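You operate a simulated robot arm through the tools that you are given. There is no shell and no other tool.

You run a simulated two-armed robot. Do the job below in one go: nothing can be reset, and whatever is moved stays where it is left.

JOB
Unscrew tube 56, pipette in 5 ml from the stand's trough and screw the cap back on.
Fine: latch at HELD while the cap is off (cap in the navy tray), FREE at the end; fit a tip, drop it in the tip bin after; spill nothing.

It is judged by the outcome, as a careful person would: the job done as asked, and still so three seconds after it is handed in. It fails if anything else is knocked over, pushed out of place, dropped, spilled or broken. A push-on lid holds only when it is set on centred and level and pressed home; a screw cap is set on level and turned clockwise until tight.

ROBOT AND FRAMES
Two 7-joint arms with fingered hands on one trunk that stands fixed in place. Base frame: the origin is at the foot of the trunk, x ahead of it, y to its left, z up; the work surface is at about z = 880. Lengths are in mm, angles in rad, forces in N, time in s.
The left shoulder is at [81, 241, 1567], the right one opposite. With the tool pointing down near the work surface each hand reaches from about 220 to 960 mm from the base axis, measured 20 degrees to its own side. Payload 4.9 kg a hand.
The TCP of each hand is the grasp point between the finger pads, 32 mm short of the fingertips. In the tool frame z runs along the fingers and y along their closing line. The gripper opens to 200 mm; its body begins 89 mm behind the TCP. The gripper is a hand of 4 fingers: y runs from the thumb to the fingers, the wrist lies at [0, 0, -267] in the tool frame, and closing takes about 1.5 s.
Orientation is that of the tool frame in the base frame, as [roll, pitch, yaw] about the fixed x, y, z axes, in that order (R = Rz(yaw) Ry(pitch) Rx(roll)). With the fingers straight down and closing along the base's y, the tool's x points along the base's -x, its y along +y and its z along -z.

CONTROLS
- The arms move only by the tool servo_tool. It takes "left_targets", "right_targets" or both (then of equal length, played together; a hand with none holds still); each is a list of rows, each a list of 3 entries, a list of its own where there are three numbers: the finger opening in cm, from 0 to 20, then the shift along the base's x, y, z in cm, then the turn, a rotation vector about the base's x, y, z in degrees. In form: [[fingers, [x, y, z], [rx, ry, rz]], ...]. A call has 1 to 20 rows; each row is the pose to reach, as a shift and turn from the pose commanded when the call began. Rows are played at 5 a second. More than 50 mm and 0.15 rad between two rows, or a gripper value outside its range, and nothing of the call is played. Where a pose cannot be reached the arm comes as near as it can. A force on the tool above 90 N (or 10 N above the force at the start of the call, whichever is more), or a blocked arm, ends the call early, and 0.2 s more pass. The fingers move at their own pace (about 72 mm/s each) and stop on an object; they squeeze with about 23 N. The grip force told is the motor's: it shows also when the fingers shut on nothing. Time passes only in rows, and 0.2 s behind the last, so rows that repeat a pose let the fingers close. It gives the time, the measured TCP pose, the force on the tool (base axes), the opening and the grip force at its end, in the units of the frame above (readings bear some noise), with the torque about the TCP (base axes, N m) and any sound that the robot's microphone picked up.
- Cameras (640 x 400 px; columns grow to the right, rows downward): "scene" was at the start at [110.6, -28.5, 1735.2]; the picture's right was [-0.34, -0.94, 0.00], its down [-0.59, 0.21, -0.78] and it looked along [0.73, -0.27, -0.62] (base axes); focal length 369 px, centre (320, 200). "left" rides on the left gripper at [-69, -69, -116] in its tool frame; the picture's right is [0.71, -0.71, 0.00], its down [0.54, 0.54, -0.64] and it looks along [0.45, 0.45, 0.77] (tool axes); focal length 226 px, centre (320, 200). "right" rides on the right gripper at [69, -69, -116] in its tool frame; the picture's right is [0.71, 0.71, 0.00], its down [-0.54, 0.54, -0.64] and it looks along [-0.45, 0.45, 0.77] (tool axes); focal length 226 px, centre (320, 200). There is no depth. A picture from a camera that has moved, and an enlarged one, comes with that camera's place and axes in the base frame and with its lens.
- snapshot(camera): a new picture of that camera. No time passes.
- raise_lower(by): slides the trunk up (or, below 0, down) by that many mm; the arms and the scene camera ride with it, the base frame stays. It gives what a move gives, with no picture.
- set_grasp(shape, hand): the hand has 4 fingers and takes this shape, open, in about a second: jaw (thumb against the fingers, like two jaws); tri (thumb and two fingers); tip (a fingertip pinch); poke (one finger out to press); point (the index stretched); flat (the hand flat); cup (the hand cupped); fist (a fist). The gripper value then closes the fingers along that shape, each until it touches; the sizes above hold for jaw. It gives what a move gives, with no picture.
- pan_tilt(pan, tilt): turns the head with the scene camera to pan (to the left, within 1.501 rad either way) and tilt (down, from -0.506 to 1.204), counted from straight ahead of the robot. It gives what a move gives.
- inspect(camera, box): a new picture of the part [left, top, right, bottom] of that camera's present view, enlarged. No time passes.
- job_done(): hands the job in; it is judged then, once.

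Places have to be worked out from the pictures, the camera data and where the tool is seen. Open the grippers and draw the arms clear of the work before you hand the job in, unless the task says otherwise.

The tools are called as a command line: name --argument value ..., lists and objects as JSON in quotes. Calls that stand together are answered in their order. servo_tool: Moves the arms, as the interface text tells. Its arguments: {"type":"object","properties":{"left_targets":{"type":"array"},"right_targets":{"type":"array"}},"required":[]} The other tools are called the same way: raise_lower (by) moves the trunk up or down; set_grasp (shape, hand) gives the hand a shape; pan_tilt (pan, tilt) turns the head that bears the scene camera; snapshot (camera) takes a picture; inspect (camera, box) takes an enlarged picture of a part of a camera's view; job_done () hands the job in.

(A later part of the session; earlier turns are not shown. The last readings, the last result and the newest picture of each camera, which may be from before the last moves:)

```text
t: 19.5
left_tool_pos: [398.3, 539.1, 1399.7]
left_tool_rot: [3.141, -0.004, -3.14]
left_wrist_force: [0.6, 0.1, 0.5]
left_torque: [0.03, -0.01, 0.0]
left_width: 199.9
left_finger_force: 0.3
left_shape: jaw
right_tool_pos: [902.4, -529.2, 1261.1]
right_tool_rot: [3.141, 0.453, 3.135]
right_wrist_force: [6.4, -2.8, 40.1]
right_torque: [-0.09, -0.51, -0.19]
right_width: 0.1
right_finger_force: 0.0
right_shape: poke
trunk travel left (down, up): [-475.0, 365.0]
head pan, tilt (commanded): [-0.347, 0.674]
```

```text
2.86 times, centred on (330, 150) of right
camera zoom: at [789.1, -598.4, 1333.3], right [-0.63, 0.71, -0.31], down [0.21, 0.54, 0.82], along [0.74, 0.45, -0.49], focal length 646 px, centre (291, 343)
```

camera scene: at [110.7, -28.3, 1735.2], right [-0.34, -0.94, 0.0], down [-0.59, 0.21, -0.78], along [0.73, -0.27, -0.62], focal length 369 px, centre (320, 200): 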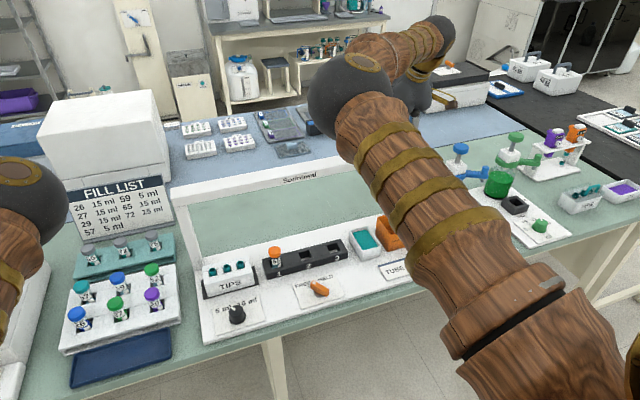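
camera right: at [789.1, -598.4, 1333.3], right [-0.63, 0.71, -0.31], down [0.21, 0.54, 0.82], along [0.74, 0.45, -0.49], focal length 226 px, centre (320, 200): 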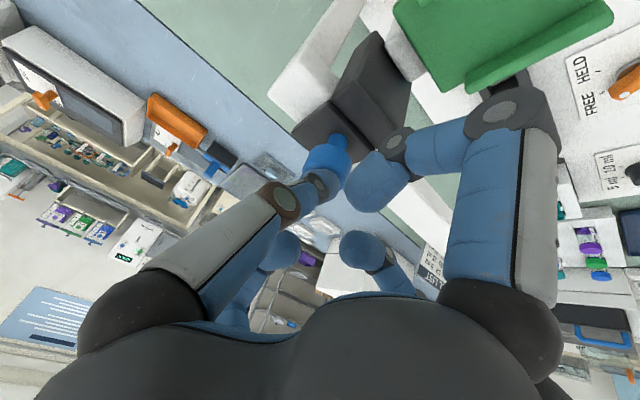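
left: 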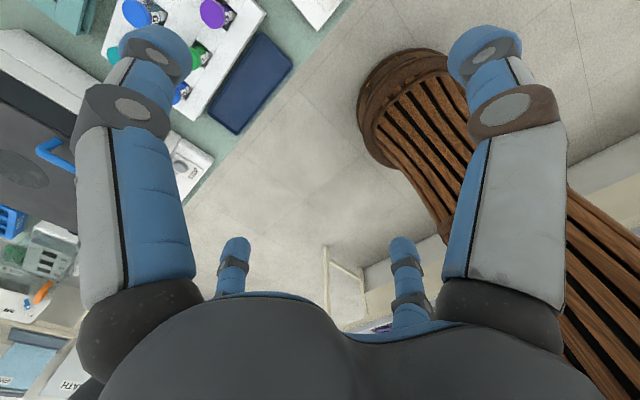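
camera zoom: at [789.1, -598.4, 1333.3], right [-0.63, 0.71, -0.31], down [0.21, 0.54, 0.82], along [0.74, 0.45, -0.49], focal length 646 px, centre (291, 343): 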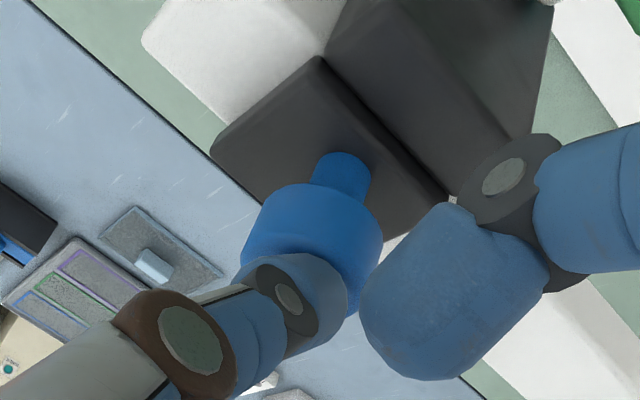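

The knob does not yield at 40 N, so it is most likely just the handle for sliding the carriage; the green pad is what is pushed. I back off and move the right hand over toward the latch to view it and the dial.

servo_tool --right_targets '[[0, [0, 0, 4], [0, 0, 0]], [0, [-4.5, 0, 6], [0, 0, 0]], [0, [-9, 0, 6], [0, 0, 0]], [0, [-13.5, 1, 6], [0, 0, 0]], [0, [-18, 3, 5], [0, 0, 0]], [0, [-21.5, 6, 4], [0, 0, 0]], [0, [-24.5, 9.5, 2.5], [0, 0, 0]], [0, [-27, 13, 0.5], [0, 0, 0]], [0, [-29, 16.5, -2], [0, 0, 0]], [0, [-30, 20, -5], [0, 0, 0]], [0, [-30, 21.5, -9.5], [0, 0, 0]], [0, [-30, 21.5, -14], [0, 0, 0]], [0, [-30, 21.5, -17.2], [0, 0, 0]]]'

snapshot --camera "right"

snapshot --camera "scene"

```text
refused: row 5 steps farther than a row can; nothing moved
```

```text
taken
camera right: at [789.1, -598.4, 1333.3], right [-0.63, 0.71, -0.31], down [0.21, 0.54, 0.82], along [0.74, 0.45, -0.49], focal length 226 px, centre (320, 200)
```

right: 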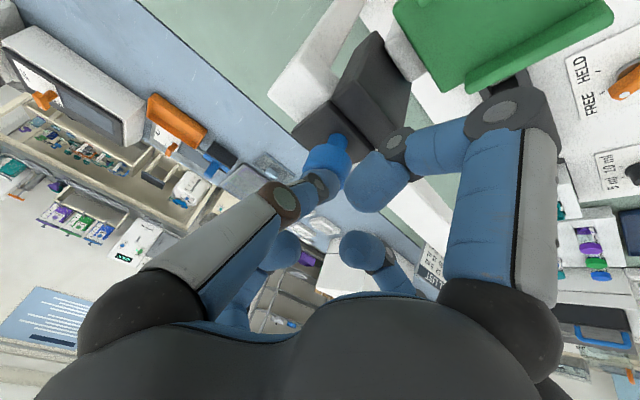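

```text
taken
camera scene: at [105.8, -25.7, 1736.2], right [-0.34, -0.94, 0.0], down [-0.58, 0.21, -0.78], along [0.74, -0.27, -0.62], focal length 369 px, centre (320, 200)
```

scene: 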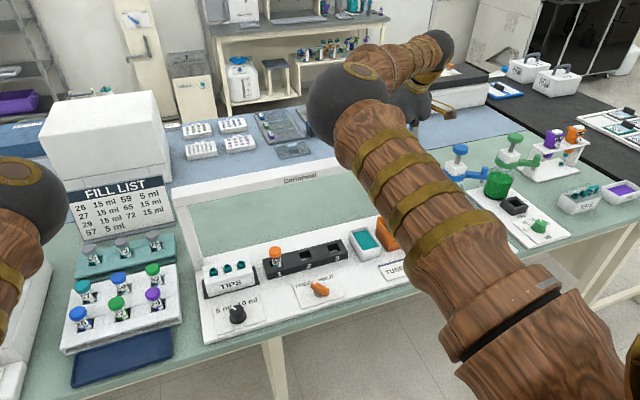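

One row was slightly too long; I correct it.

servo_tool --right_targets '[[0, [0, 0, 4], [0, 0, 0]], [0, [-4.5, 0, 6], [0, 0, 0]], [0, [-9, 0, 6], [0, 0, 0]], [0, [-13.5, 1, 6], [0, 0, 0]], [0, [-17.5, 3, 5.2], [0, 0, 0]], [0, [-21, 6, 4.2], [0, 0, 0]], [0, [-24, 9.4, 2.8], [0, 0, 0]], [0, [-26.5, 12.8, 0.8], [0, 0, 0]], [0, [-28.6, 16.3, -1.5], [0, 0, 0]], [0, [-30, 19.5, -4.7], [0, 0, 0]], [0, [-30, 21.5, -9], [0, 0, 0]], [0, [-30, 21.5, -13.3], [0, 0, 0]], [0, [-30, 21.5, -17.2], [0, 0, 0]]]'

snapshot --camera "right"

snapshot --camera "scene"

```text
t: 22.3
left_tool_pos: [402.0, 536.8, 1398.6]
left_tool_rot: [3.137, -0.006, -3.14]
left_wrist_force: [-0.4, 0.7, 0.6]
left_torque: [0.0, 0.0, -0.01]
left_width: 199.9
left_finger_force: 0.0
left_shape: jaw
right_tool_pos: [602.2, -315.6, 1080.1]
right_tool_rot: [3.137, 0.441, 3.134]
right_wrist_force: [-0.2, 0.4, 1.0]
right_torque: [0.02, 0.01, 0.0]
right_width: 0.1
right_finger_force: 0.0
right_shape: poke
trunk travel left (down, up): [-475.0, 365.0]
head pan, tilt (commanded): [-0.347, 0.674]
```

```text
taken
camera right: at [489.7, -384.7, 1154.3], right [-0.64, 0.71, -0.3], down [0.22, 0.54, 0.82], along [0.74, 0.45, -0.5], focal length 226 px, centre (320, 200)
```

right: 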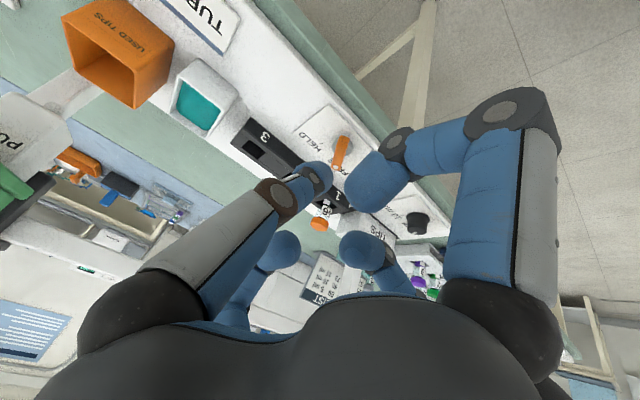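

```text
taken
camera scene: at [111.3, -28.6, 1735.3], right [-0.34, -0.94, 0.0], down [-0.59, 0.21, -0.78], along [0.73, -0.27, -0.62], focal length 369 px, centre (320, 200)
```

scene: 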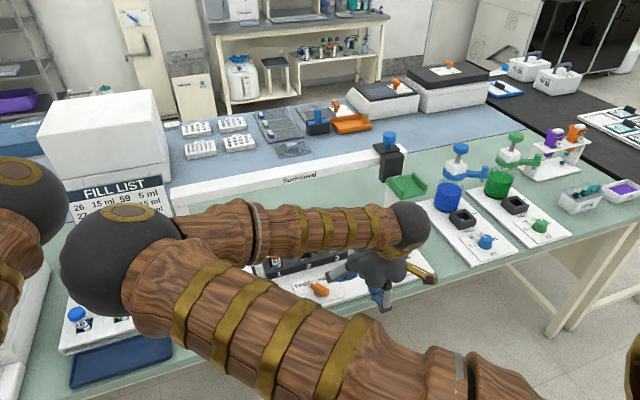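

inspect --camera "scene" --box '[280, 250, 420, 320]'

inspect --camera "right" --box '[230, 90, 440, 250]'

```text
4.57 times, centred on (350, 285) of scene
camera zoom: at [111.3, -28.6, 1735.3], right [-0.34, -0.94, 0.0], down [-0.59, 0.21, -0.78], along [0.73, -0.27, -0.62], focal length 1687 px, centre (183, -189)
```

zoom: 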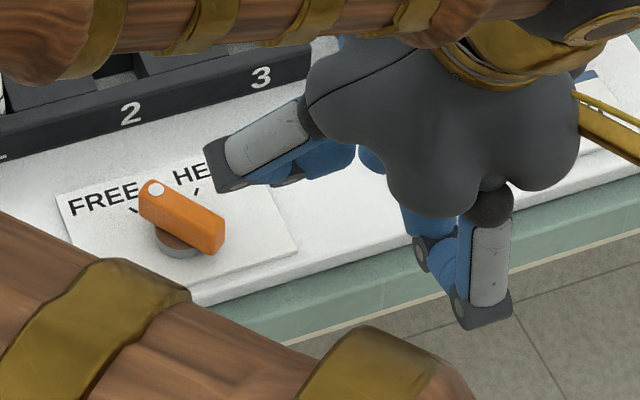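

```text
2.50 times, centred on (335, 170) of right
camera zoom: at [489.7, -384.7, 1154.3], right [-0.64, 0.71, -0.3], down [0.22, 0.54, 0.82], along [0.74, 0.45, -0.5], focal length 565 px, centre (282, 275)
```

zoom: 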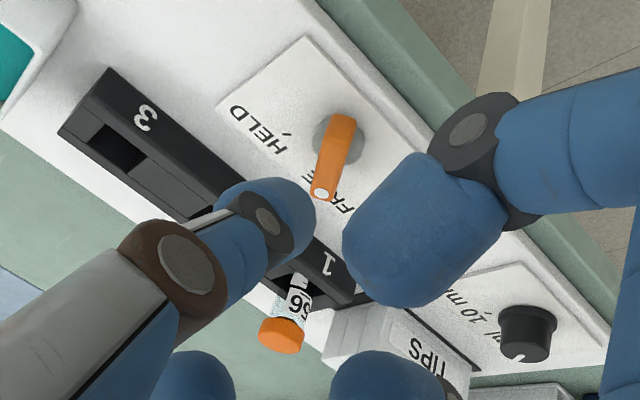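

The lever stands at FREE with its dot end at about (729, -234, 925), pivot near (705, -245). I bring the fingertip beside the dot end on its left side, still above, and check.

servo_tool --right_targets '[[0, [2.4, 2.8, -1.5], [0, 0, 0]], [0, [4.8, 5.6, -3.5], [0, 0, 0]], [0, [7.2, 8.4, -6], [0, 0, 0]], [0, [9.6, 11.3, -9.0], [0, 0, 0]]]'

inspect --camera "scene" --box '[250, 230, 410, 330]'

inspect --camera "right" --box '[200, 90, 440, 250]'

```text
t: 23.3
left_tool_pos: [403.0, 536.8, 1396.3]
left_tool_rot: [3.14, -0.007, -3.141]
left_wrist_force: [0.1, 0.2, 0.3]
left_torque: [-0.03, 0.0, 0.01]
left_width: 200.1
left_finger_force: 0.0
left_shape: jaw
right_tool_pos: [701.0, -202.2, 990.1]
right_tool_rot: [3.138, 0.443, 3.135]
right_wrist_force: [-0.4, -0.6, -0.4]
right_torque: [-0.02, -0.02, -0.01]
right_width: 0.3
right_finger_force: 0.0
right_shape: poke
trunk travel left (down, up): [-475.0, 365.0]
head pan, tilt (commanded): [-0.347, 0.674]
```

```text
4.00 times, centred on (330, 280) of scene
camera zoom: at [111.4, -27.2, 1735.2], right [-0.34, -0.94, 0.0], down [-0.59, 0.21, -0.78], along [0.73, -0.27, -0.62], focal length 1476 px, centre (280, -120)
```

zoom: 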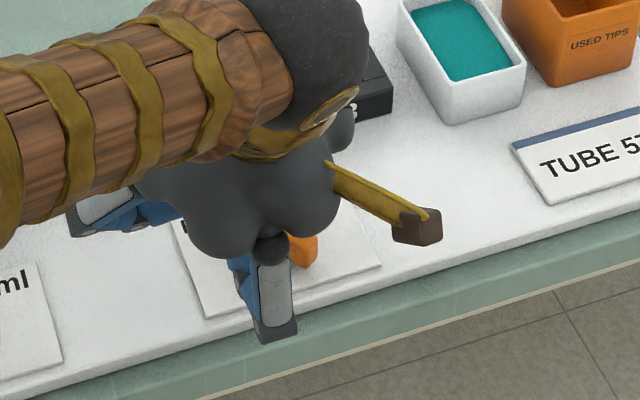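

```text
2.50 times, centred on (320, 170) of right
camera zoom: at [588.2, -271.2, 1064.5], right [-0.64, 0.71, -0.3], down [0.22, 0.54, 0.81], along [0.74, 0.45, -0.5], focal length 565 px, centre (320, 275)
```

zoom: 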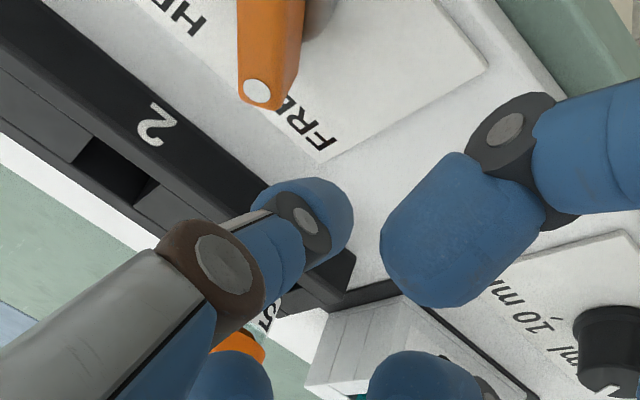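

Fingertip is about 17 mm left of the lever. I lower it to lever height and sweep the lever clockwise toward HELD.

servo_tool --right_targets '[[0, [0, 0, -2.4], [0, 0, 0]], [0, [0, 0, -4.7], [0, 0, 0]], [0, [0.2, -0.9, -4.7], [0, 0, 0]], [0, [0.4, -1.7, -4.7], [0, 0, 0]], [0, [0.9, -2.0, -4.7], [0, 0, 0]], [0, [1.3, -2.3, -4.7], [0, 0, 0]], [0, [1.7, -2.8, -4.7], [0, 0, 0]]]'

inspect --camera "right" --box '[200, 90, 440, 250]'

```text
t: 24.9
left_tool_pos: [399.5, 540.2, 1397.9]
left_tool_rot: [3.14, -0.005, -3.139]
left_wrist_force: [-0.6, 0.6, -0.4]
left_torque: [-0.02, 0.0, -0.03]
left_width: 200.1
left_finger_force: 0.0
left_shape: jaw
right_tool_pos: [717.5, -225.8, 944.9]
right_tool_rot: [3.136, 0.445, 3.139]
right_wrist_force: [6.0, 15.9, 11.0]
right_torque: [0.06, -0.02, 0.08]
right_width: 0.4
right_finger_force: 0.0
right_shape: poke
trunk travel left (down, up): [-475.0, 365.0]
head pan, tilt (commanded): [-0.347, 0.674]
```

```text
2.50 times, centred on (320, 170) of right
camera zoom: at [605.2, -295.6, 1018.6], right [-0.64, 0.71, -0.3], down [0.21, 0.54, 0.82], along [0.74, 0.46, -0.49], focal length 565 px, centre (320, 275)
```

zoom: 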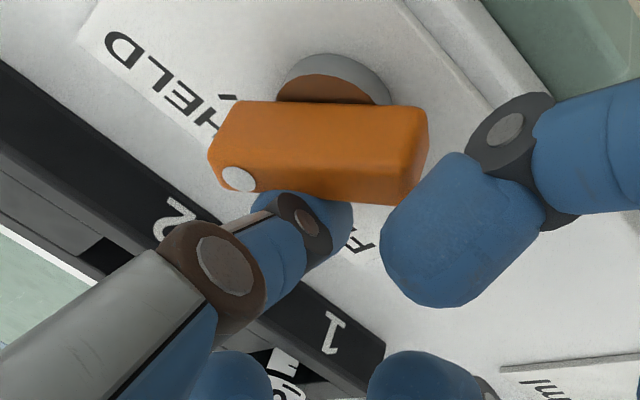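

The lever is now past the middle (about -19°); I push it the rest of the way to the HELD stop in small steps.

servo_tool --right_targets '[[0, [0.2, -0.4, 0], [0, 0, 0]], [0, [0.3, -0.7, 0], [0, 0, 0]], [0, [0.3, -1.0, 0], [0, 0, 0]]]'

inspect --camera "right" --box '[200, 90, 440, 250]'

```text
t: 25.7
left_tool_pos: [401.7, 541.0, 1395.9]
left_tool_rot: [3.14, -0.006, -3.14]
left_wrist_force: [0.2, 0.5, -0.4]
left_torque: [0.02, 0.01, -0.01]
left_width: 199.8
left_finger_force: 0.0
left_shape: jaw
right_tool_pos: [720.8, -238.4, 944.7]
right_tool_rot: [3.138, 0.446, 3.137]
right_wrist_force: [16.1, 25.6, 16.3]
right_torque: [0.29, 0.12, 0.06]
right_width: 0.0
right_finger_force: 0.1
right_shape: poke
trunk travel left (down, up): [-475.0, 365.0]
head pan, tilt (commanded): [-0.347, 0.674]
```

```text
2.50 times, centred on (320, 170) of right
camera zoom: at [608.5, -306.8, 1018.9], right [-0.64, 0.71, -0.3], down [0.21, 0.54, 0.81], along [0.74, 0.45, -0.49], focal length 565 px, centre (320, 275)
```

zoom: 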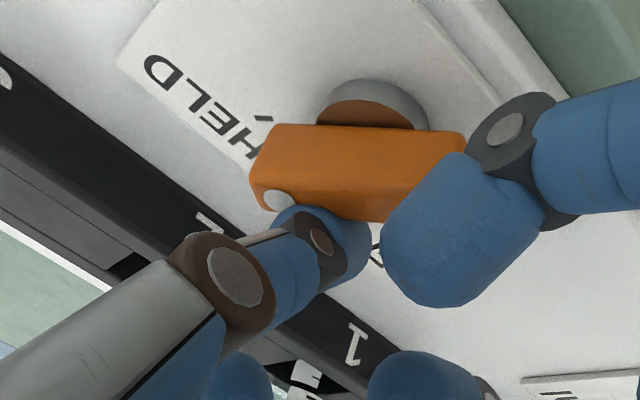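

The lever did not move further under 25 N, so it is at its HELD stop. I ease off sideways, raise the hand and check the latch from the scene camera.

servo_tool --right_targets '[[0, [-0.3, 1.6, 0], [0, 0, 0]], [0, [-0.3, 2.2, 2], [0, 0, 0]], [0, [-0.3, 2.2, 6], [0, 0, 0]], [0, [-3, 0, 9.5], [0, 0, 0]], [0, [-6, -3, 12], [0, 0, 0]], [0, [-8, -6.5, 14], [0, 0, 0]], [0, [-8, -11, 15], [0, 0, 0]]]'

inspect --camera "scene" --box '[280, 240, 400, 320]'

inspect --camera "right" --box '[230, 60, 440, 250]'

```text
t: 27.3
left_tool_pos: [404.6, 534.7, 1398.0]
left_tool_rot: [3.135, -0.008, -3.141]
left_wrist_force: [0.6, 0.5, -0.2]
left_torque: [0.06, 0.06, 0.02]
left_width: 199.9
left_finger_force: 0.0
left_shape: jaw
right_tool_pos: [641.2, -351.9, 1089.5]
right_tool_rot: [3.135, 0.442, 3.135]
right_wrist_force: [0.3, -0.4, 0.0]
right_torque: [0.01, -0.01, 0.03]
right_width: 0.1
right_finger_force: 0.0
right_shape: poke
trunk travel left (down, up): [-475.0, 365.0]
head pan, tilt (commanded): [-0.347, 0.674]
```

```text
5.00 times, centred on (340, 280) of scene
camera zoom: at [112.4, -31.1, 1735.0], right [-0.34, -0.94, 0.0], down [-0.59, 0.21, -0.78], along [0.73, -0.26, -0.63], focal length 1846 px, centre (220, -200)
```

zoom: 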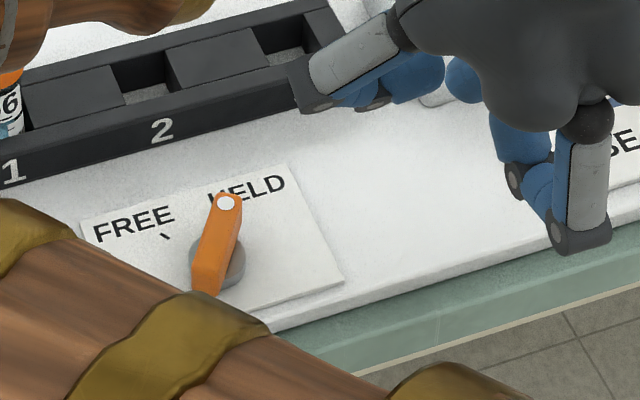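

```text
2.11 times, centred on (335, 155) of right
camera zoom: at [529.6, -421.1, 1163.8], right [-0.64, 0.71, -0.3], down [0.22, 0.54, 0.82], along [0.74, 0.45, -0.5], focal length 476 px, centre (288, 295)
```

zoom: 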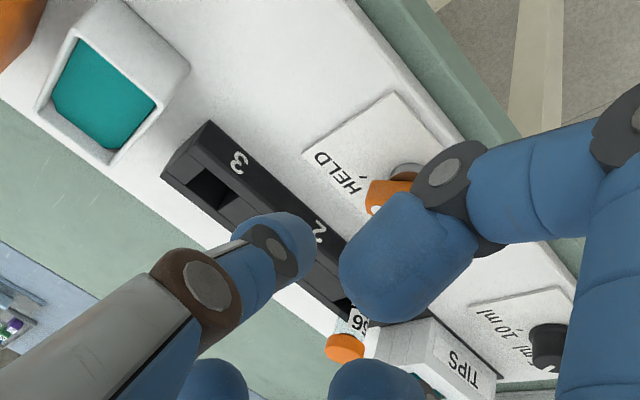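

The latch is at HELD. Now I change the right hand to the jaw shape here in the open and partly close it, to see how the fingers sit for gripping the cap.

servo_tool --right_targets '[[0, [0, 0, 3], [0, 0, 0]], [0, [0, 2, 6], [0, 0, 0]]]'

set_grasp --shape "jaw" --hand "right"

servo_tool --right_targets '[[7, [0, 0, 0], [0, 5, 0]], [7, [0, 0, 0], [0, 10, 0]], [7, [0, 0, 0], [0, 15, 0]], [7, [0, 0, 0], [0, 20, 0]], [7, [0, 0, 0], [0, 25.3, 0]], [7, [0, 0, 0], [0, 25.3, 0]], [7, [0, 0, 0], [0, 25.3, 0]]]'

snapshot --camera "right"

snapshot --camera "scene"

```text
t: 27.9
left_tool_pos: [400.5, 536.3, 1397.6]
left_tool_rot: [3.141, -0.005, -3.141]
left_wrist_force: [0.7, 1.2, -0.2]
left_torque: [-0.04, -0.03, 0.0]
left_width: 200.0
left_finger_force: 0.0
left_shape: jaw
right_tool_pos: [639.6, -330.6, 1150.3]
right_tool_rot: [3.138, 0.442, 3.135]
right_wrist_force: [1.0, 0.3, -0.4]
right_torque: [0.0, -0.03, 0.0]
right_width: 0.1
right_finger_force: 0.2
right_shape: poke
trunk travel left (down, up): [-475.0, 365.0]
head pan, tilt (commanded): [-0.347, 0.674]
```

```text
t: 28.8
left_tool_pos: [401.6, 536.1, 1398.7]
left_tool_rot: [3.139, -0.005, -3.139]
left_wrist_force: [-0.5, 0.1, 0.1]
left_torque: [0.02, 0.01, 0.01]
left_width: 200.2
left_finger_force: 0.1
left_shape: jaw
right_tool_pos: [639.8, -332.0, 1149.3]
right_tool_rot: [3.138, 0.442, 3.135]
right_wrist_force: [-0.3, -0.3, -0.8]
right_torque: [0.01, 0.03, 0.02]
right_width: 200.1
right_finger_force: 0.1
right_shape: jaw
trunk travel left (down, up): [-475.0, 365.0]
head pan, tilt (commanded): [-0.347, 0.674]
```

```text
t: 30.4
left_tool_pos: [401.6, 536.2, 1399.0]
left_tool_rot: [3.138, -0.005, -3.14]
left_wrist_force: [0.0, -0.1, -0.3]
left_torque: [-0.03, -0.03, -0.01]
left_width: 199.9
left_finger_force: 0.0
left_shape: jaw
right_tool_pos: [639.3, -331.5, 1152.6]
right_tool_rot: [3.14, 0.0, 3.135]
right_wrist_force: [-0.1, 0.2, 0.2]
right_torque: [-0.01, -0.01, 0.01]
right_width: 70.4
right_finger_force: 0.1
right_shape: jaw
trunk travel left (down, up): [-475.0, 365.0]
head pan, tilt (commanded): [-0.347, 0.674]
```

```text
taken
camera right: at [569.5, -400.3, 1267.5], right [-0.7, 0.71, 0.0], down [0.54, 0.54, 0.64], along [0.46, 0.45, -0.77], focal length 226 px, centre (320, 200)
```

right: 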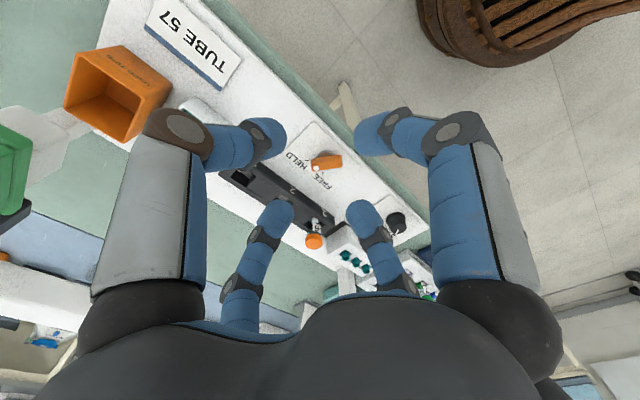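

```text
taken
camera scene: at [110.1, -28.1, 1735.2], right [-0.34, -0.94, 0.0], down [-0.59, 0.21, -0.78], along [0.73, -0.27, -0.62], focal length 369 px, centre (320, 200)
```

scene: 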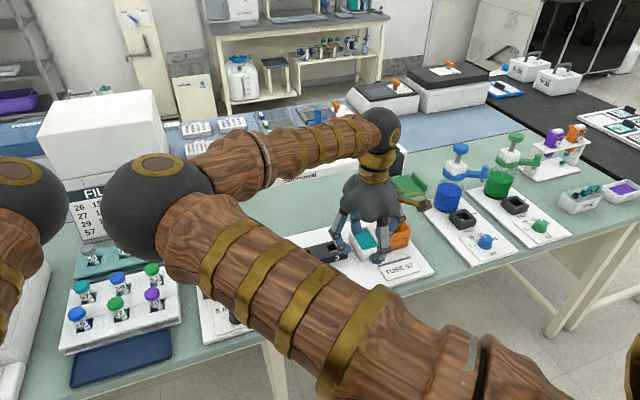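

In jaw shape the four fingers close like a chuck around the TCP. I move above tube 56's cap (about (837, -153)), fingers 7 cm open, and check alignment.

servo_tool --right_targets '[[7, [2.8, 2.5, -1.2], [0, 0, 0]], [7, [5.6, 5.1, -2.4], [0, 0, 0]], [7, [8.5, 7.6, -3.6], [0, 0, 0]], [7, [11.3, 10.2, -4.8], [0, 0, 0]], [7, [14.1, 12.7, -6.0], [0, 0, 0]], [7, [17.0, 15.3, -7.2], [0, 0, 0]], [7, [19.8, 17.8, -8.5], [0, 0, 0]]]'

snapshot --camera "right"

snapshot --camera "scene"

```text
t: 32.0
left_tool_pos: [399.1, 535.2, 1399.6]
left_tool_rot: [3.137, -0.002, 3.141]
left_wrist_force: [-1.2, 0.6, 0.2]
left_torque: [0.0, -0.02, 0.01]
left_width: 200.0
left_finger_force: 0.0
left_shape: jaw
right_tool_pos: [829.1, -156.0, 1065.8]
right_tool_rot: [3.14, -0.004, 3.132]
right_wrist_force: [-22.8, -6.2, -13.8]
right_torque: [0.45, -0.68, -0.53]
right_width: 68.9
right_finger_force: 0.1
right_shape: jaw
trunk travel left (down, up): [-475.0, 365.0]
head pan, tilt (commanded): [-0.347, 0.674]
```

```text
taken
camera right: at [760.8, -224.3, 1182.2], right [-0.7, 0.71, 0.0], down [0.55, 0.54, 0.64], along [0.46, 0.45, -0.77], focal length 226 px, centre (320, 200)
```

right: 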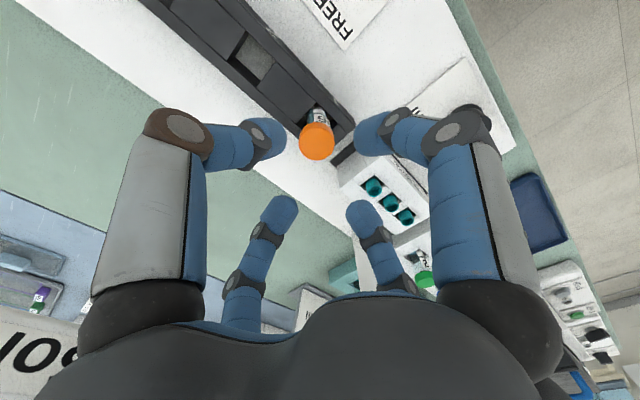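

```text
taken
camera scene: at [105.6, -30.3, 1735.2], right [-0.34, -0.94, 0.0], down [-0.58, 0.21, -0.78], along [0.74, -0.27, -0.62], focal length 369 px, centre (320, 200)
```

scene: 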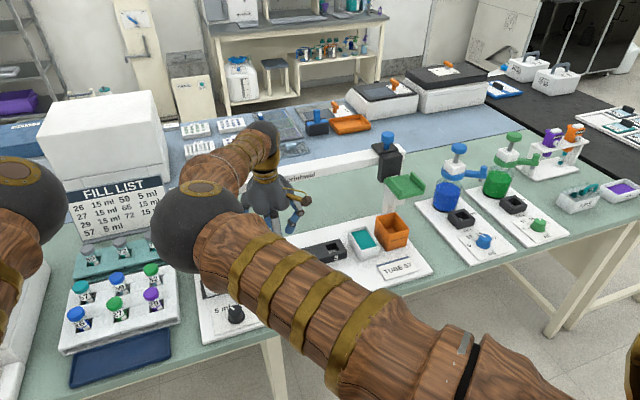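

The reading shows about 23 N against x: the hand's knuckles touch the rail at this height. I back off at once toward the robot.

servo_tool --right_targets '[[7, [-2, 0, 0], [0, 0, 0]], [7, [-5, 0, 0], [0, 0, 0]]]'

inspect --camera "scene" --box '[200, 110, 340, 260]'

snapshot --camera "right"

```text
t: 32.6
left_tool_pos: [399.6, 537.3, 1398.8]
left_tool_rot: [3.137, -0.004, -3.138]
left_wrist_force: [-0.3, 0.2, -0.3]
left_torque: [-0.02, -0.05, 0.0]
left_width: 199.6
left_finger_force: 0.1
left_shape: jaw
right_tool_pos: [785.0, -152.2, 1069.2]
right_tool_rot: [3.14, 0.003, 3.135]
right_wrist_force: [-0.8, 0.2, 0.0]
right_torque: [0.04, -0.04, 0.01]
right_width: 70.2
right_finger_force: 0.1
right_shape: jaw
trunk travel left (down, up): [-475.0, 365.0]
head pan, tilt (commanded): [-0.347, 0.674]
```

```text
2.67 times, centred on (270, 185) of scene
camera zoom: at [107.8, -27.1, 1735.5], right [-0.34, -0.94, 0.0], down [-0.59, 0.21, -0.78], along [0.74, -0.27, -0.62], focal length 984 px, centre (453, 240)
```

zoom: 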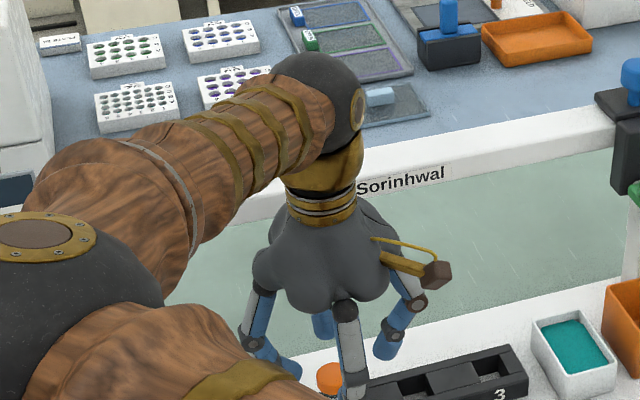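

```text
taken
camera right: at [714.8, -221.5, 1183.9], right [-0.7, 0.71, 0.0], down [0.54, 0.54, 0.65], along [0.46, 0.45, -0.76], focal length 226 px, centre (320, 200)
```

right: 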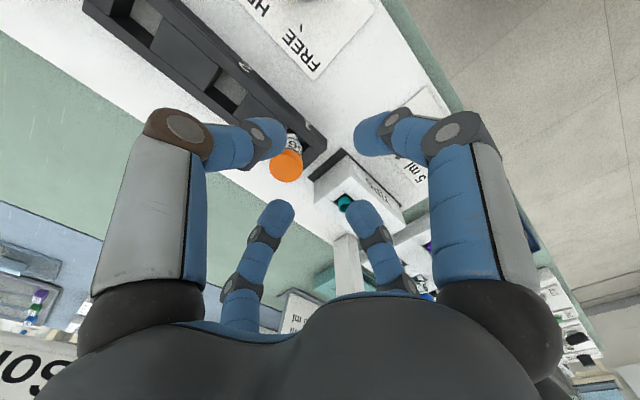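

The knuckles are widest near the finger roots, so I will come in lower, below the rail, with the hand yawed 45° so the cap passes between fingers. First I yaw by -45° and descend in front of the rack.

servo_tool --right_targets '[[9, [-0.3, 0, 0], [0, 0, -7.5]], [9, [-0.6, 0, 0], [0, 0, -15]], [9, [-0.9, 0, 0], [0, 0, -22.5]], [9, [-1.2, 0, 0], [0, 0, -30]], [9, [-1.5, 0, 0], [0, 0, -37.5]], [9, [-1.5, -0.3, -1], [0, 0, -45]], [9, [-1.5, -0.3, -4], [0, 0, -45]], [9, [-1.5, -0.3, -6.5], [0, 0, -45]]]'

snapshot --camera "right"

snapshot --camera "scene"

```text
t: 34.4
left_tool_pos: [402.4, 537.0, 1398.7]
left_tool_rot: [3.137, -0.006, -3.141]
left_wrist_force: [-0.1, 0.2, -0.4]
left_torque: [-0.01, 0.0, -0.01]
left_width: 199.9
left_finger_force: 0.0
left_shape: jaw
right_tool_pos: [771.6, -158.2, 1002.4]
right_tool_rot: [3.139, 0.001, 2.348]
right_wrist_force: [1.0, 0.5, 0.1]
right_torque: [0.0, -0.01, 0.0]
right_width: 89.6
right_finger_force: 0.1
right_shape: jaw
trunk travel left (down, up): [-475.0, 365.0]
head pan, tilt (commanded): [-0.347, 0.674]
```

```text
taken
camera right: at [674.3, -156.8, 1116.7], right [0.01, 1.0, 0.0], down [0.76, -0.01, 0.64], along [0.64, 0.0, -0.76], focal length 226 px, centre (320, 200)
```

right: 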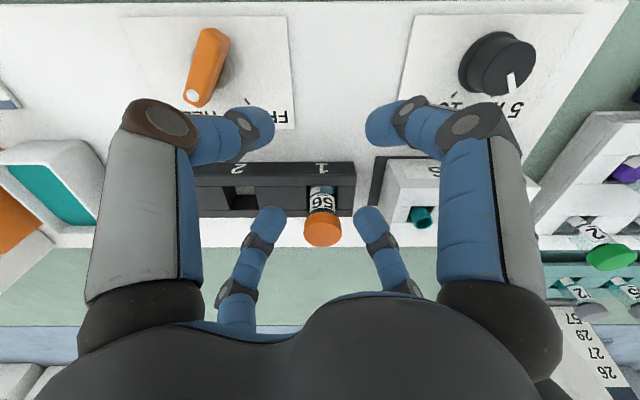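

```text
taken
camera scene: at [111.1, -28.2, 1735.2], right [-0.34, -0.94, 0.0], down [-0.59, 0.21, -0.78], along [0.73, -0.27, -0.62], focal length 369 px, centre (320, 200)
```

scene: 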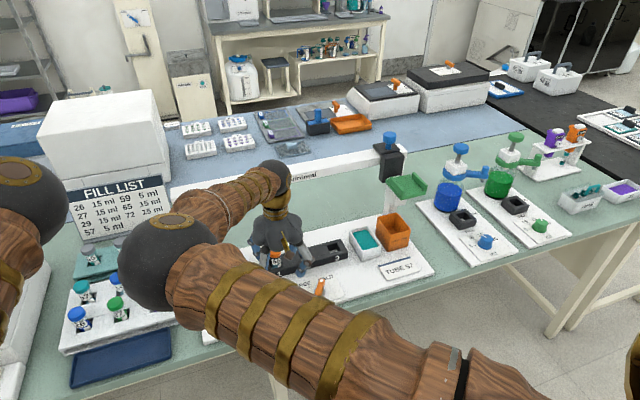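

inspect --camera "right" --box '[230, 130, 410, 300]'

inspect --camera "right" --box '[420, 10, 580, 130]'

```text
2.35 times, centred on (320, 215) of right
camera zoom: at [674.3, -156.8, 1116.7], right [0.01, 1.0, 0.0], down [0.76, -0.01, 0.64], along [0.64, 0.0, -0.76], focal length 532 px, centre (320, 165)
```

zoom: 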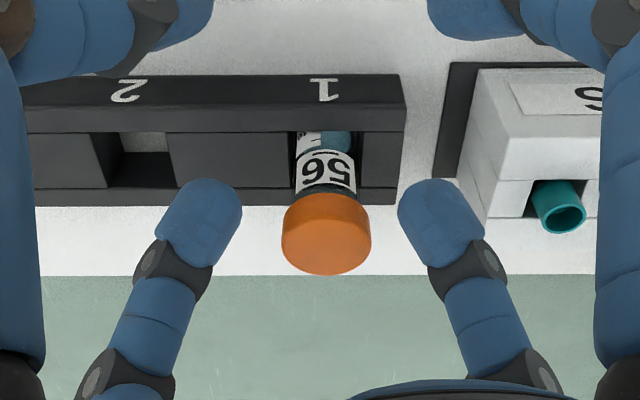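

```text
3.33 times, centred on (500, 70) of right
camera zoom: at [674.3, -156.8, 1116.7], right [0.01, 1.0, 0.0], down [0.76, -0.01, 0.64], along [0.64, 0.0, -0.76], focal length 754 px, centre (-280, 633)
```

zoom: 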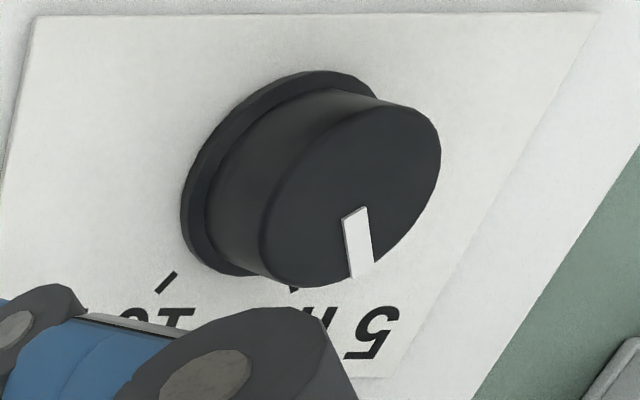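

The dial pointer is on 5 ml. The cap is lined up between the two far fingers (cap at about (836.7, -155.8), top z≈973); I move in below the rail and lower around it.

servo_tool --right_targets '[[9, [2, 0.1, 0], [0, 0, 0]], [9, [4, 0.2, 0], [0, 0, 0]], [9, [5.5, 0.2, 0], [0, 0, 0]], [9, [6.5, 0.2, 0], [0, 0, 0]]]'

inspect --camera "right" --box '[210, 100, 430, 260]'

inspect --camera "scene" --box '[210, 140, 350, 300]'

```text
t: 35.4
left_tool_pos: [402.8, 536.0, 1399.1]
left_tool_rot: [3.138, -0.006, -3.139]
left_wrist_force: [0.2, 0.1, -0.3]
left_torque: [0.01, 0.02, 0.0]
left_width: 200.0
left_finger_force: 0.0
left_shape: jaw
right_tool_pos: [837.1, -157.1, 1001.5]
right_tool_rot: [3.141, -0.001, 2.351]
right_wrist_force: [-0.3, -0.4, -0.6]
right_torque: [-0.01, -0.01, 0.0]
right_width: 89.9
right_finger_force: 0.1
right_shape: jaw
trunk travel left (down, up): [-475.0, 365.0]
head pan, tilt (commanded): [-0.347, 0.674]
```

```text
2.50 times, centred on (320, 180) of right
camera zoom: at [739.5, -156.3, 1116.7], right [0.01, 1.0, 0.0], down [0.77, 0.0, 0.64], along [0.64, 0.0, -0.77], focal length 565 px, centre (320, 250)
```

zoom: 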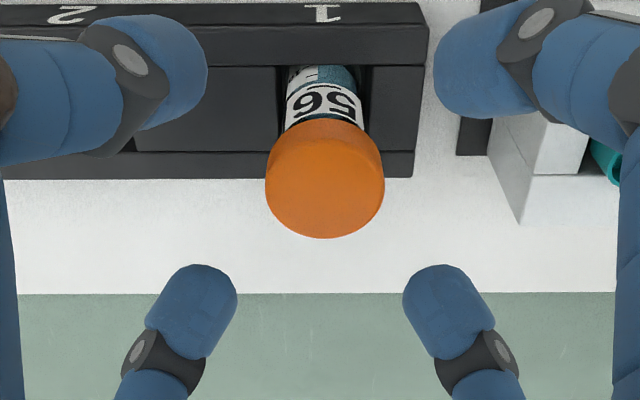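

```text
2.50 times, centred on (280, 220) of scene
camera zoom: at [111.1, -28.6, 1735.2], right [-0.34, -0.94, 0.0], down [-0.59, 0.21, -0.78], along [0.73, -0.27, -0.62], focal length 923 px, centre (420, 150)
```

zoom: 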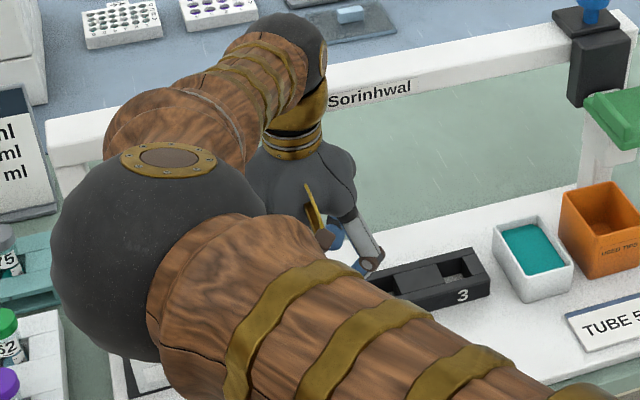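

Well centred (1.5 mm off in y). I lower so that the cap sits between the finger pads, and close the fingers on it.

servo_tool --right_targets '[[9, [0, 0.15, -1.0], [0, 0, 0]], [9, [0, 0.15, -2.0], [0, 0, 0]], [9, [0, 0.15, -2.8], [0, 0, 0]], [7, [0, 0.15, -2.8], [0, 0, 0]], [5, [0, 0.15, -2.8], [0, 0, 0]], [3, [0, 0.15, -2.8], [0, 0, 0]], [2, [0, 0.15, -2.8], [0, 0, 0]], [2, [0, 0.15, -2.8], [0, 0, 0]], [2, [0, 0.15, -2.8], [0, 0, 0]]]'

snapshot --camera "right"

```text
t: 37.4
left_tool_pos: [402.2, 536.0, 1398.4]
left_tool_rot: [3.136, -0.007, -3.138]
left_wrist_force: [0.5, -0.3, 0.0]
left_torque: [0.0, 0.01, -0.01]
left_width: 200.0
left_finger_force: 0.0
left_shape: jaw
right_tool_pos: [837.7, -153.9, 973.6]
right_tool_rot: [3.139, -0.002, 2.35]
right_wrist_force: [-0.2, -0.6, -4.0]
right_torque: [0.0, 0.04, 0.0]
right_width: 26.2
right_finger_force: 22.9
right_shape: jaw
trunk travel left (down, up): [-475.0, 365.0]
head pan, tilt (commanded): [-0.347, 0.674]
```

```text
taken
camera right: at [739.0, -153.8, 1088.9], right [0.01, 1.0, 0.0], down [0.77, -0.01, 0.64], along [0.64, 0.0, -0.77], focal length 226 px, centre (320, 200)
```

right: 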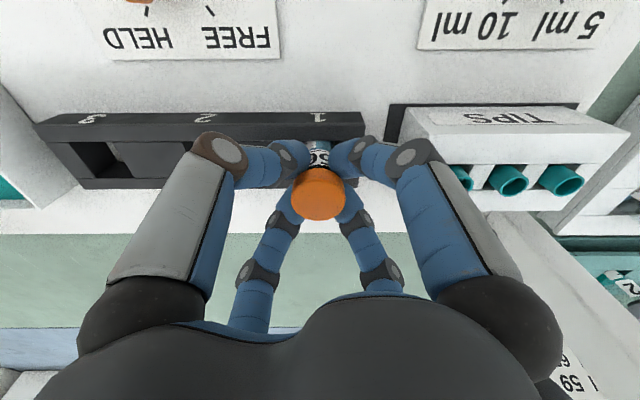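

inspect --camera "right" --box '[250, 120, 390, 250]'

```text
3.08 times, centred on (320, 185) of right
camera zoom: at [739.0, -153.8, 1088.9], right [0.01, 1.0, 0.0], down [0.77, -0.01, 0.64], along [0.64, 0.0, -0.77], focal length 696 px, centre (320, 246)
```

zoom: 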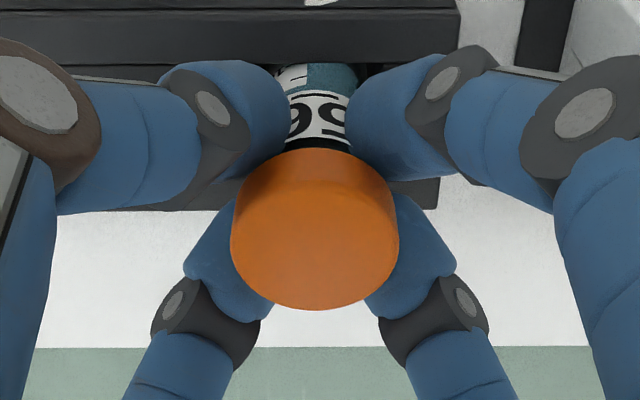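

The fingertips lean inward and seem to hold the neck below the cap rather than the cap itself. I open, raise about 17 mm, and close again so the fingertip pads press on the cap's side.

servo_tool --right_targets '[[5, [0, 0, 0], [0, 0, 0]], [7, [0, 0, 0], [0, 0, 0]], [7, [0, 0, 0.9], [0, 0, 0]], [7, [0, -0.1, 1.7], [0, 0, 0]], [5, [0, -0.1, 1.7], [0, 0, 0]], [3, [0, -0.1, 1.7], [0, 0, 0]], [2, [0, -0.1, 1.7], [0, 0, 0]], [2, [0, -0.1, 1.7], [0, 0, 0]], [2, [0, -0.1, 1.7], [0, 0, 0]], [2, [0, -0.1, 1.7], [0, 0, 0]]]'

inspect --camera "right" --box '[250, 120, 390, 250]'

inspect --camera "scene" --box '[210, 140, 350, 300]'

```text
t: 39.6
left_tool_pos: [402.4, 536.8, 1398.5]
left_tool_rot: [3.139, -0.005, -3.139]
left_wrist_force: [1.6, 0.5, 0.3]
left_torque: [-0.02, 0.01, -0.04]
left_width: 199.8
left_finger_force: 0.0
left_shape: jaw
right_tool_pos: [836.2, -155.7, 991.6]
right_tool_rot: [3.141, 0.001, 2.349]
right_wrist_force: [-1.3, -1.2, -1.2]
right_torque: [-0.07, 0.1, 0.0]
right_width: 30.2
right_finger_force: 23.2
right_shape: jaw
trunk travel left (down, up): [-475.0, 365.0]
head pan, tilt (commanded): [-0.347, 0.674]
```

```text
3.08 times, centred on (320, 185) of right
camera zoom: at [738.3, -154.5, 1105.7], right [0.01, 1.0, 0.0], down [0.76, -0.01, 0.64], along [0.64, 0.0, -0.76], focal length 696 px, centre (320, 246)
```

zoom: 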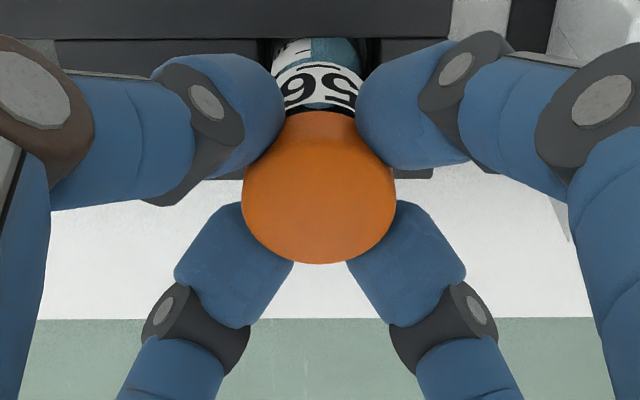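

```text
2.50 times, centred on (280, 220) of scene
camera zoom: at [110.5, -28.4, 1735.2], right [-0.34, -0.94, 0.0], down [-0.59, 0.21, -0.78], along [0.73, -0.27, -0.62], focal length 923 px, centre (420, 150)
```

zoom: 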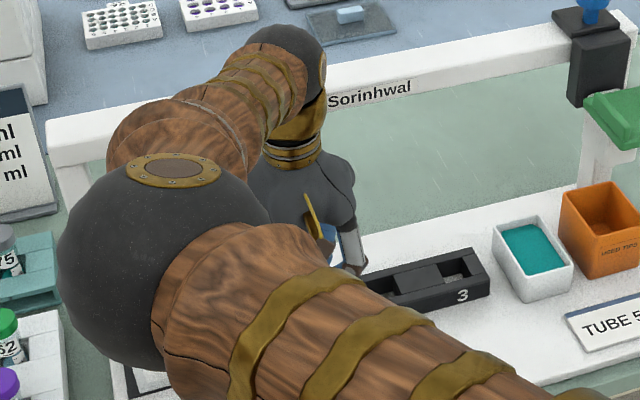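

Now the four fingertips hold the cap's side (width 30 mm, 23 N). I turn the hand 88° counterclockwise (seen from above) to start unscrewing and watch torque and label.

servo_tool --right_targets '[[2, [0, 0, 0], [0, 0, 8]], [2, [0, 0, 0], [0, 0, 16]], [2, [0, 0, 0], [0, 0, 24]], [2, [0, 0, 0], [0, 0, 32]], [2, [0, 0, 0.05], [0, 0, 40]], [2, [0, 0, 0.05], [0, 0, 48]], [2, [0, 0, 0.05], [0, 0, 56]], [2, [0, 0, 0.1], [0, 0, 64]], [2, [0, 0, 0.1], [0, 0, 72]], [2, [0, 0, 0.1], [0, 0, 80]], [2, [0, 0, 0.1], [0, 0, 88]]]'

snapshot --camera "right"

```text
t: 42.0
left_tool_pos: [401.8, 535.8, 1398.6]
left_tool_rot: [3.138, -0.005, -3.14]
left_wrist_force: [0.6, -1.2, -0.2]
left_torque: [0.01, 0.0, 0.0]
left_width: 199.7
left_finger_force: 0.1
left_shape: jaw
right_tool_pos: [836.7, -154.9, 993.2]
right_tool_rot: [3.139, 0.0, -2.394]
right_wrist_force: [-13.7, 0.8, -7.5]
right_torque: [0.05, 0.37, -0.04]
right_width: 29.9
right_finger_force: 23.0
right_shape: jaw
trunk travel left (down, up): [-475.0, 365.0]
head pan, tilt (commanded): [-0.347, 0.674]
```

```text
taken
camera right: at [832.6, -252.1, 1107.1], right [-1.0, 0.04, 0.0], down [0.03, 0.76, 0.64], along [0.02, 0.64, -0.76], focal length 226 px, centre (320, 200)
```

right: 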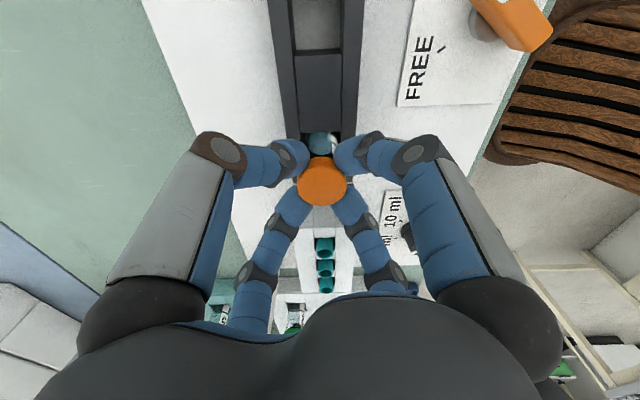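

inspect --camera "right" --box '[250, 110, 390, 240]'

inspect --camera "scene" --box '[210, 140, 350, 300]'

```text
3.08 times, centred on (320, 175) of right
camera zoom: at [832.6, -252.1, 1107.1], right [-1.0, 0.04, 0.0], down [0.03, 0.76, 0.64], along [0.02, 0.64, -0.76], focal length 696 px, centre (320, 277)
```

zoom: 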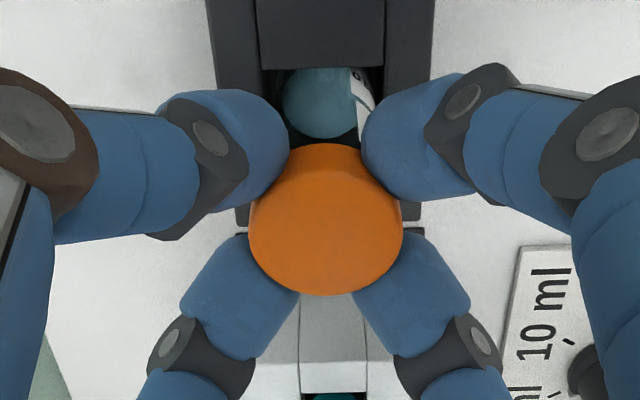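

```text
2.50 times, centred on (280, 220) of scene
camera zoom: at [109.5, -28.3, 1735.2], right [-0.34, -0.94, 0.0], down [-0.59, 0.21, -0.78], along [0.74, -0.27, -0.62], focal length 923 px, centre (420, 150)
```

zoom: 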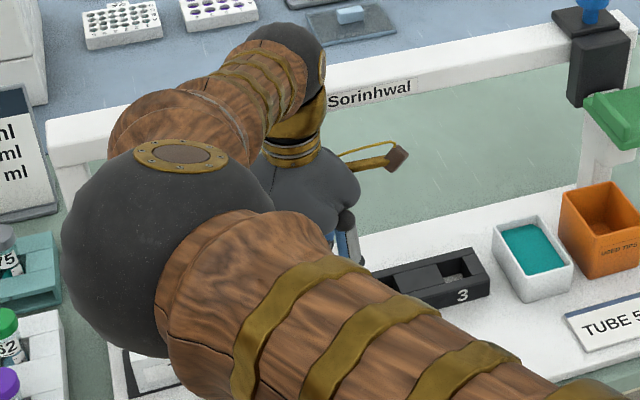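

The tube's label stayed put, so the latch holds the tube and the cap seems to turn. I open slightly, turn the hand back 118° (shifting ~1.5 mm to centre better), then regrip.

servo_tool --right_targets '[[4, [0, 0, 0], [0, 0, 0]], [5.5, [0, 0, 0], [0, 0, 0]], [5.5, [-0.1, -0.1, 0], [0, 0, -8]], [5.5, [-0.1, -0.1, 0], [0, 0, -16]], [5.5, [-0.1, -0.1, 0], [0, 0, -24]], [5.5, [-0.1, -0.1, 0], [0, 0, -32]], [5.5, [-0.1, -0.1, 0], [0, 0, -40]], [5.5, [-0.1, -0.1, 0], [0, 0, -48]], [5.5, [-0.1, -0.1, 0], [0, 0, -56]], [5.5, [-0.1, -0.1, 0], [0, 0, -64]], [5.5, [-0.1, -0.1, 0], [0, 0, -72]], [5.5, [-0.1, -0.1, 0], [0, 0, -80]], [5.5, [-0.1, -0.1, 0], [0, 0, -88]], [5.5, [-0.1, -0.1, 0], [0, 0, -96]], [5.5, [-0.1, -0.1, 0], [0, 0, -104]], [5.5, [-0.1, -0.1, 0], [0, 0, -112]], [5.5, [-0.1, -0.1, 0], [0, 0, -118]]]'

inspect --camera "right" --box '[230, 100, 410, 260]'

```text
t: 45.6
left_tool_pos: [402.0, 536.6, 1398.4]
left_tool_rot: [3.138, -0.004, -3.141]
left_wrist_force: [0.7, -0.4, -0.4]
left_torque: [0.01, 0.0, -0.02]
left_width: 199.9
left_finger_force: 0.0
left_shape: jaw
right_tool_pos: [836.7, -154.7, 992.7]
right_tool_rot: [3.14, 0.002, 1.825]
right_wrist_force: [-0.2, -0.1, 0.3]
right_torque: [0.01, 0.0, 0.01]
right_width: 54.9
right_finger_force: 0.0
right_shape: jaw
trunk travel left (down, up): [-475.0, 365.0]
head pan, tilt (commanded): [-0.347, 0.674]
```

```text
2.50 times, centred on (320, 180) of right
camera zoom: at [751.9, -106.1, 1107.2], right [0.51, 0.86, 0.0], down [0.66, -0.39, 0.64], along [0.56, -0.33, -0.76], focal length 565 px, centre (320, 250)
```

zoom: 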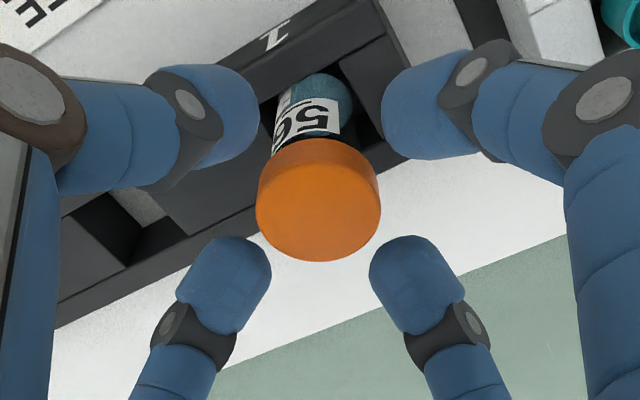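

Cap centre now measured near (834.8, -155.4). I shift 2 mm, close on the cap and turn counterclockwise again.

servo_tool --right_targets '[[4, [-0.18, -0.07, 0], [0, 0, 0]], [3, [-0.18, -0.07, 0], [0, 0, 0]], [2, [-0.18, -0.07, 0], [0, 0, 0]], [2, [-0.18, -0.07, 0], [0, 0, 0]], [2, [-0.18, -0.07, 0], [0, 0, 8]], [2, [-0.18, -0.07, 0], [0, 0, 16]], [2, [-0.18, -0.07, 0], [0, 0, 24]], [2, [-0.18, -0.07, 0.05], [0, 0, 32]], [2, [-0.18, -0.07, 0.05], [0, 0, 40]], [2, [-0.18, -0.07, 0.05], [0, 0, 48]], [2, [-0.18, -0.07, 0.1], [0, 0, 56]], [2, [-0.18, -0.07, 0.1], [0, 0, 64]], [2, [-0.18, -0.07, 0.1], [0, 0, 72]], [2, [-0.18, -0.07, 0.1], [0, 0, 80]], [2, [-0.18, -0.07, 0.15], [0, 0, 88]], [2, [-0.18, -0.07, 0.15], [0, 0, 96]], [2, [-0.18, -0.07, 0.15], [0, 0, 104]], [2, [-0.18, -0.07, 0.15], [0, 0, 112]], [2, [-0.18, -0.07, 0.2], [0, 0, 118]]]'

inspect --camera "right" --box '[230, 100, 410, 260]'

```text
t: 49.6
left_tool_pos: [403.2, 537.4, 1397.4]
left_tool_rot: [3.138, -0.007, -3.14]
left_wrist_force: [-1.0, 0.2, 0.3]
left_torque: [0.0, 0.02, 0.01]
left_width: 200.2
left_finger_force: 0.1
left_shape: jaw
right_tool_pos: [833.6, -155.4, 994.3]
right_tool_rot: [3.139, 0.001, -2.394]
right_wrist_force: [2.4, 1.4, -0.7]
right_torque: [0.12, -0.08, -0.01]
right_width: 29.5
right_finger_force: 23.1
right_shape: jaw
trunk travel left (down, up): [-475.0, 365.0]
head pan, tilt (commanded): [-0.347, 0.674]
```

```text
2.50 times, centred on (320, 180) of right
camera zoom: at [830.3, -253.4, 1108.6], right [-1.0, 0.04, 0.0], down [0.03, 0.76, 0.64], along [0.02, 0.64, -0.76], focal length 565 px, centre (320, 250)
```

zoom: 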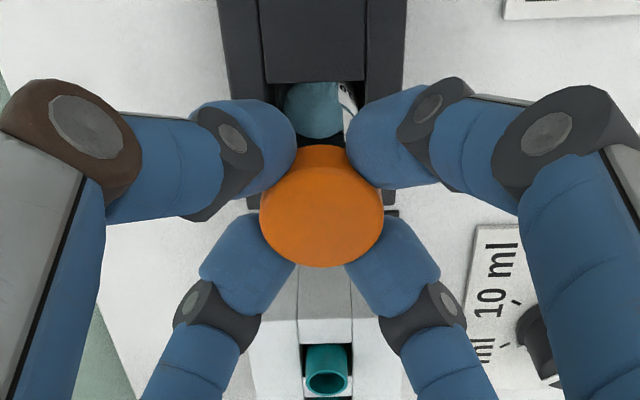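

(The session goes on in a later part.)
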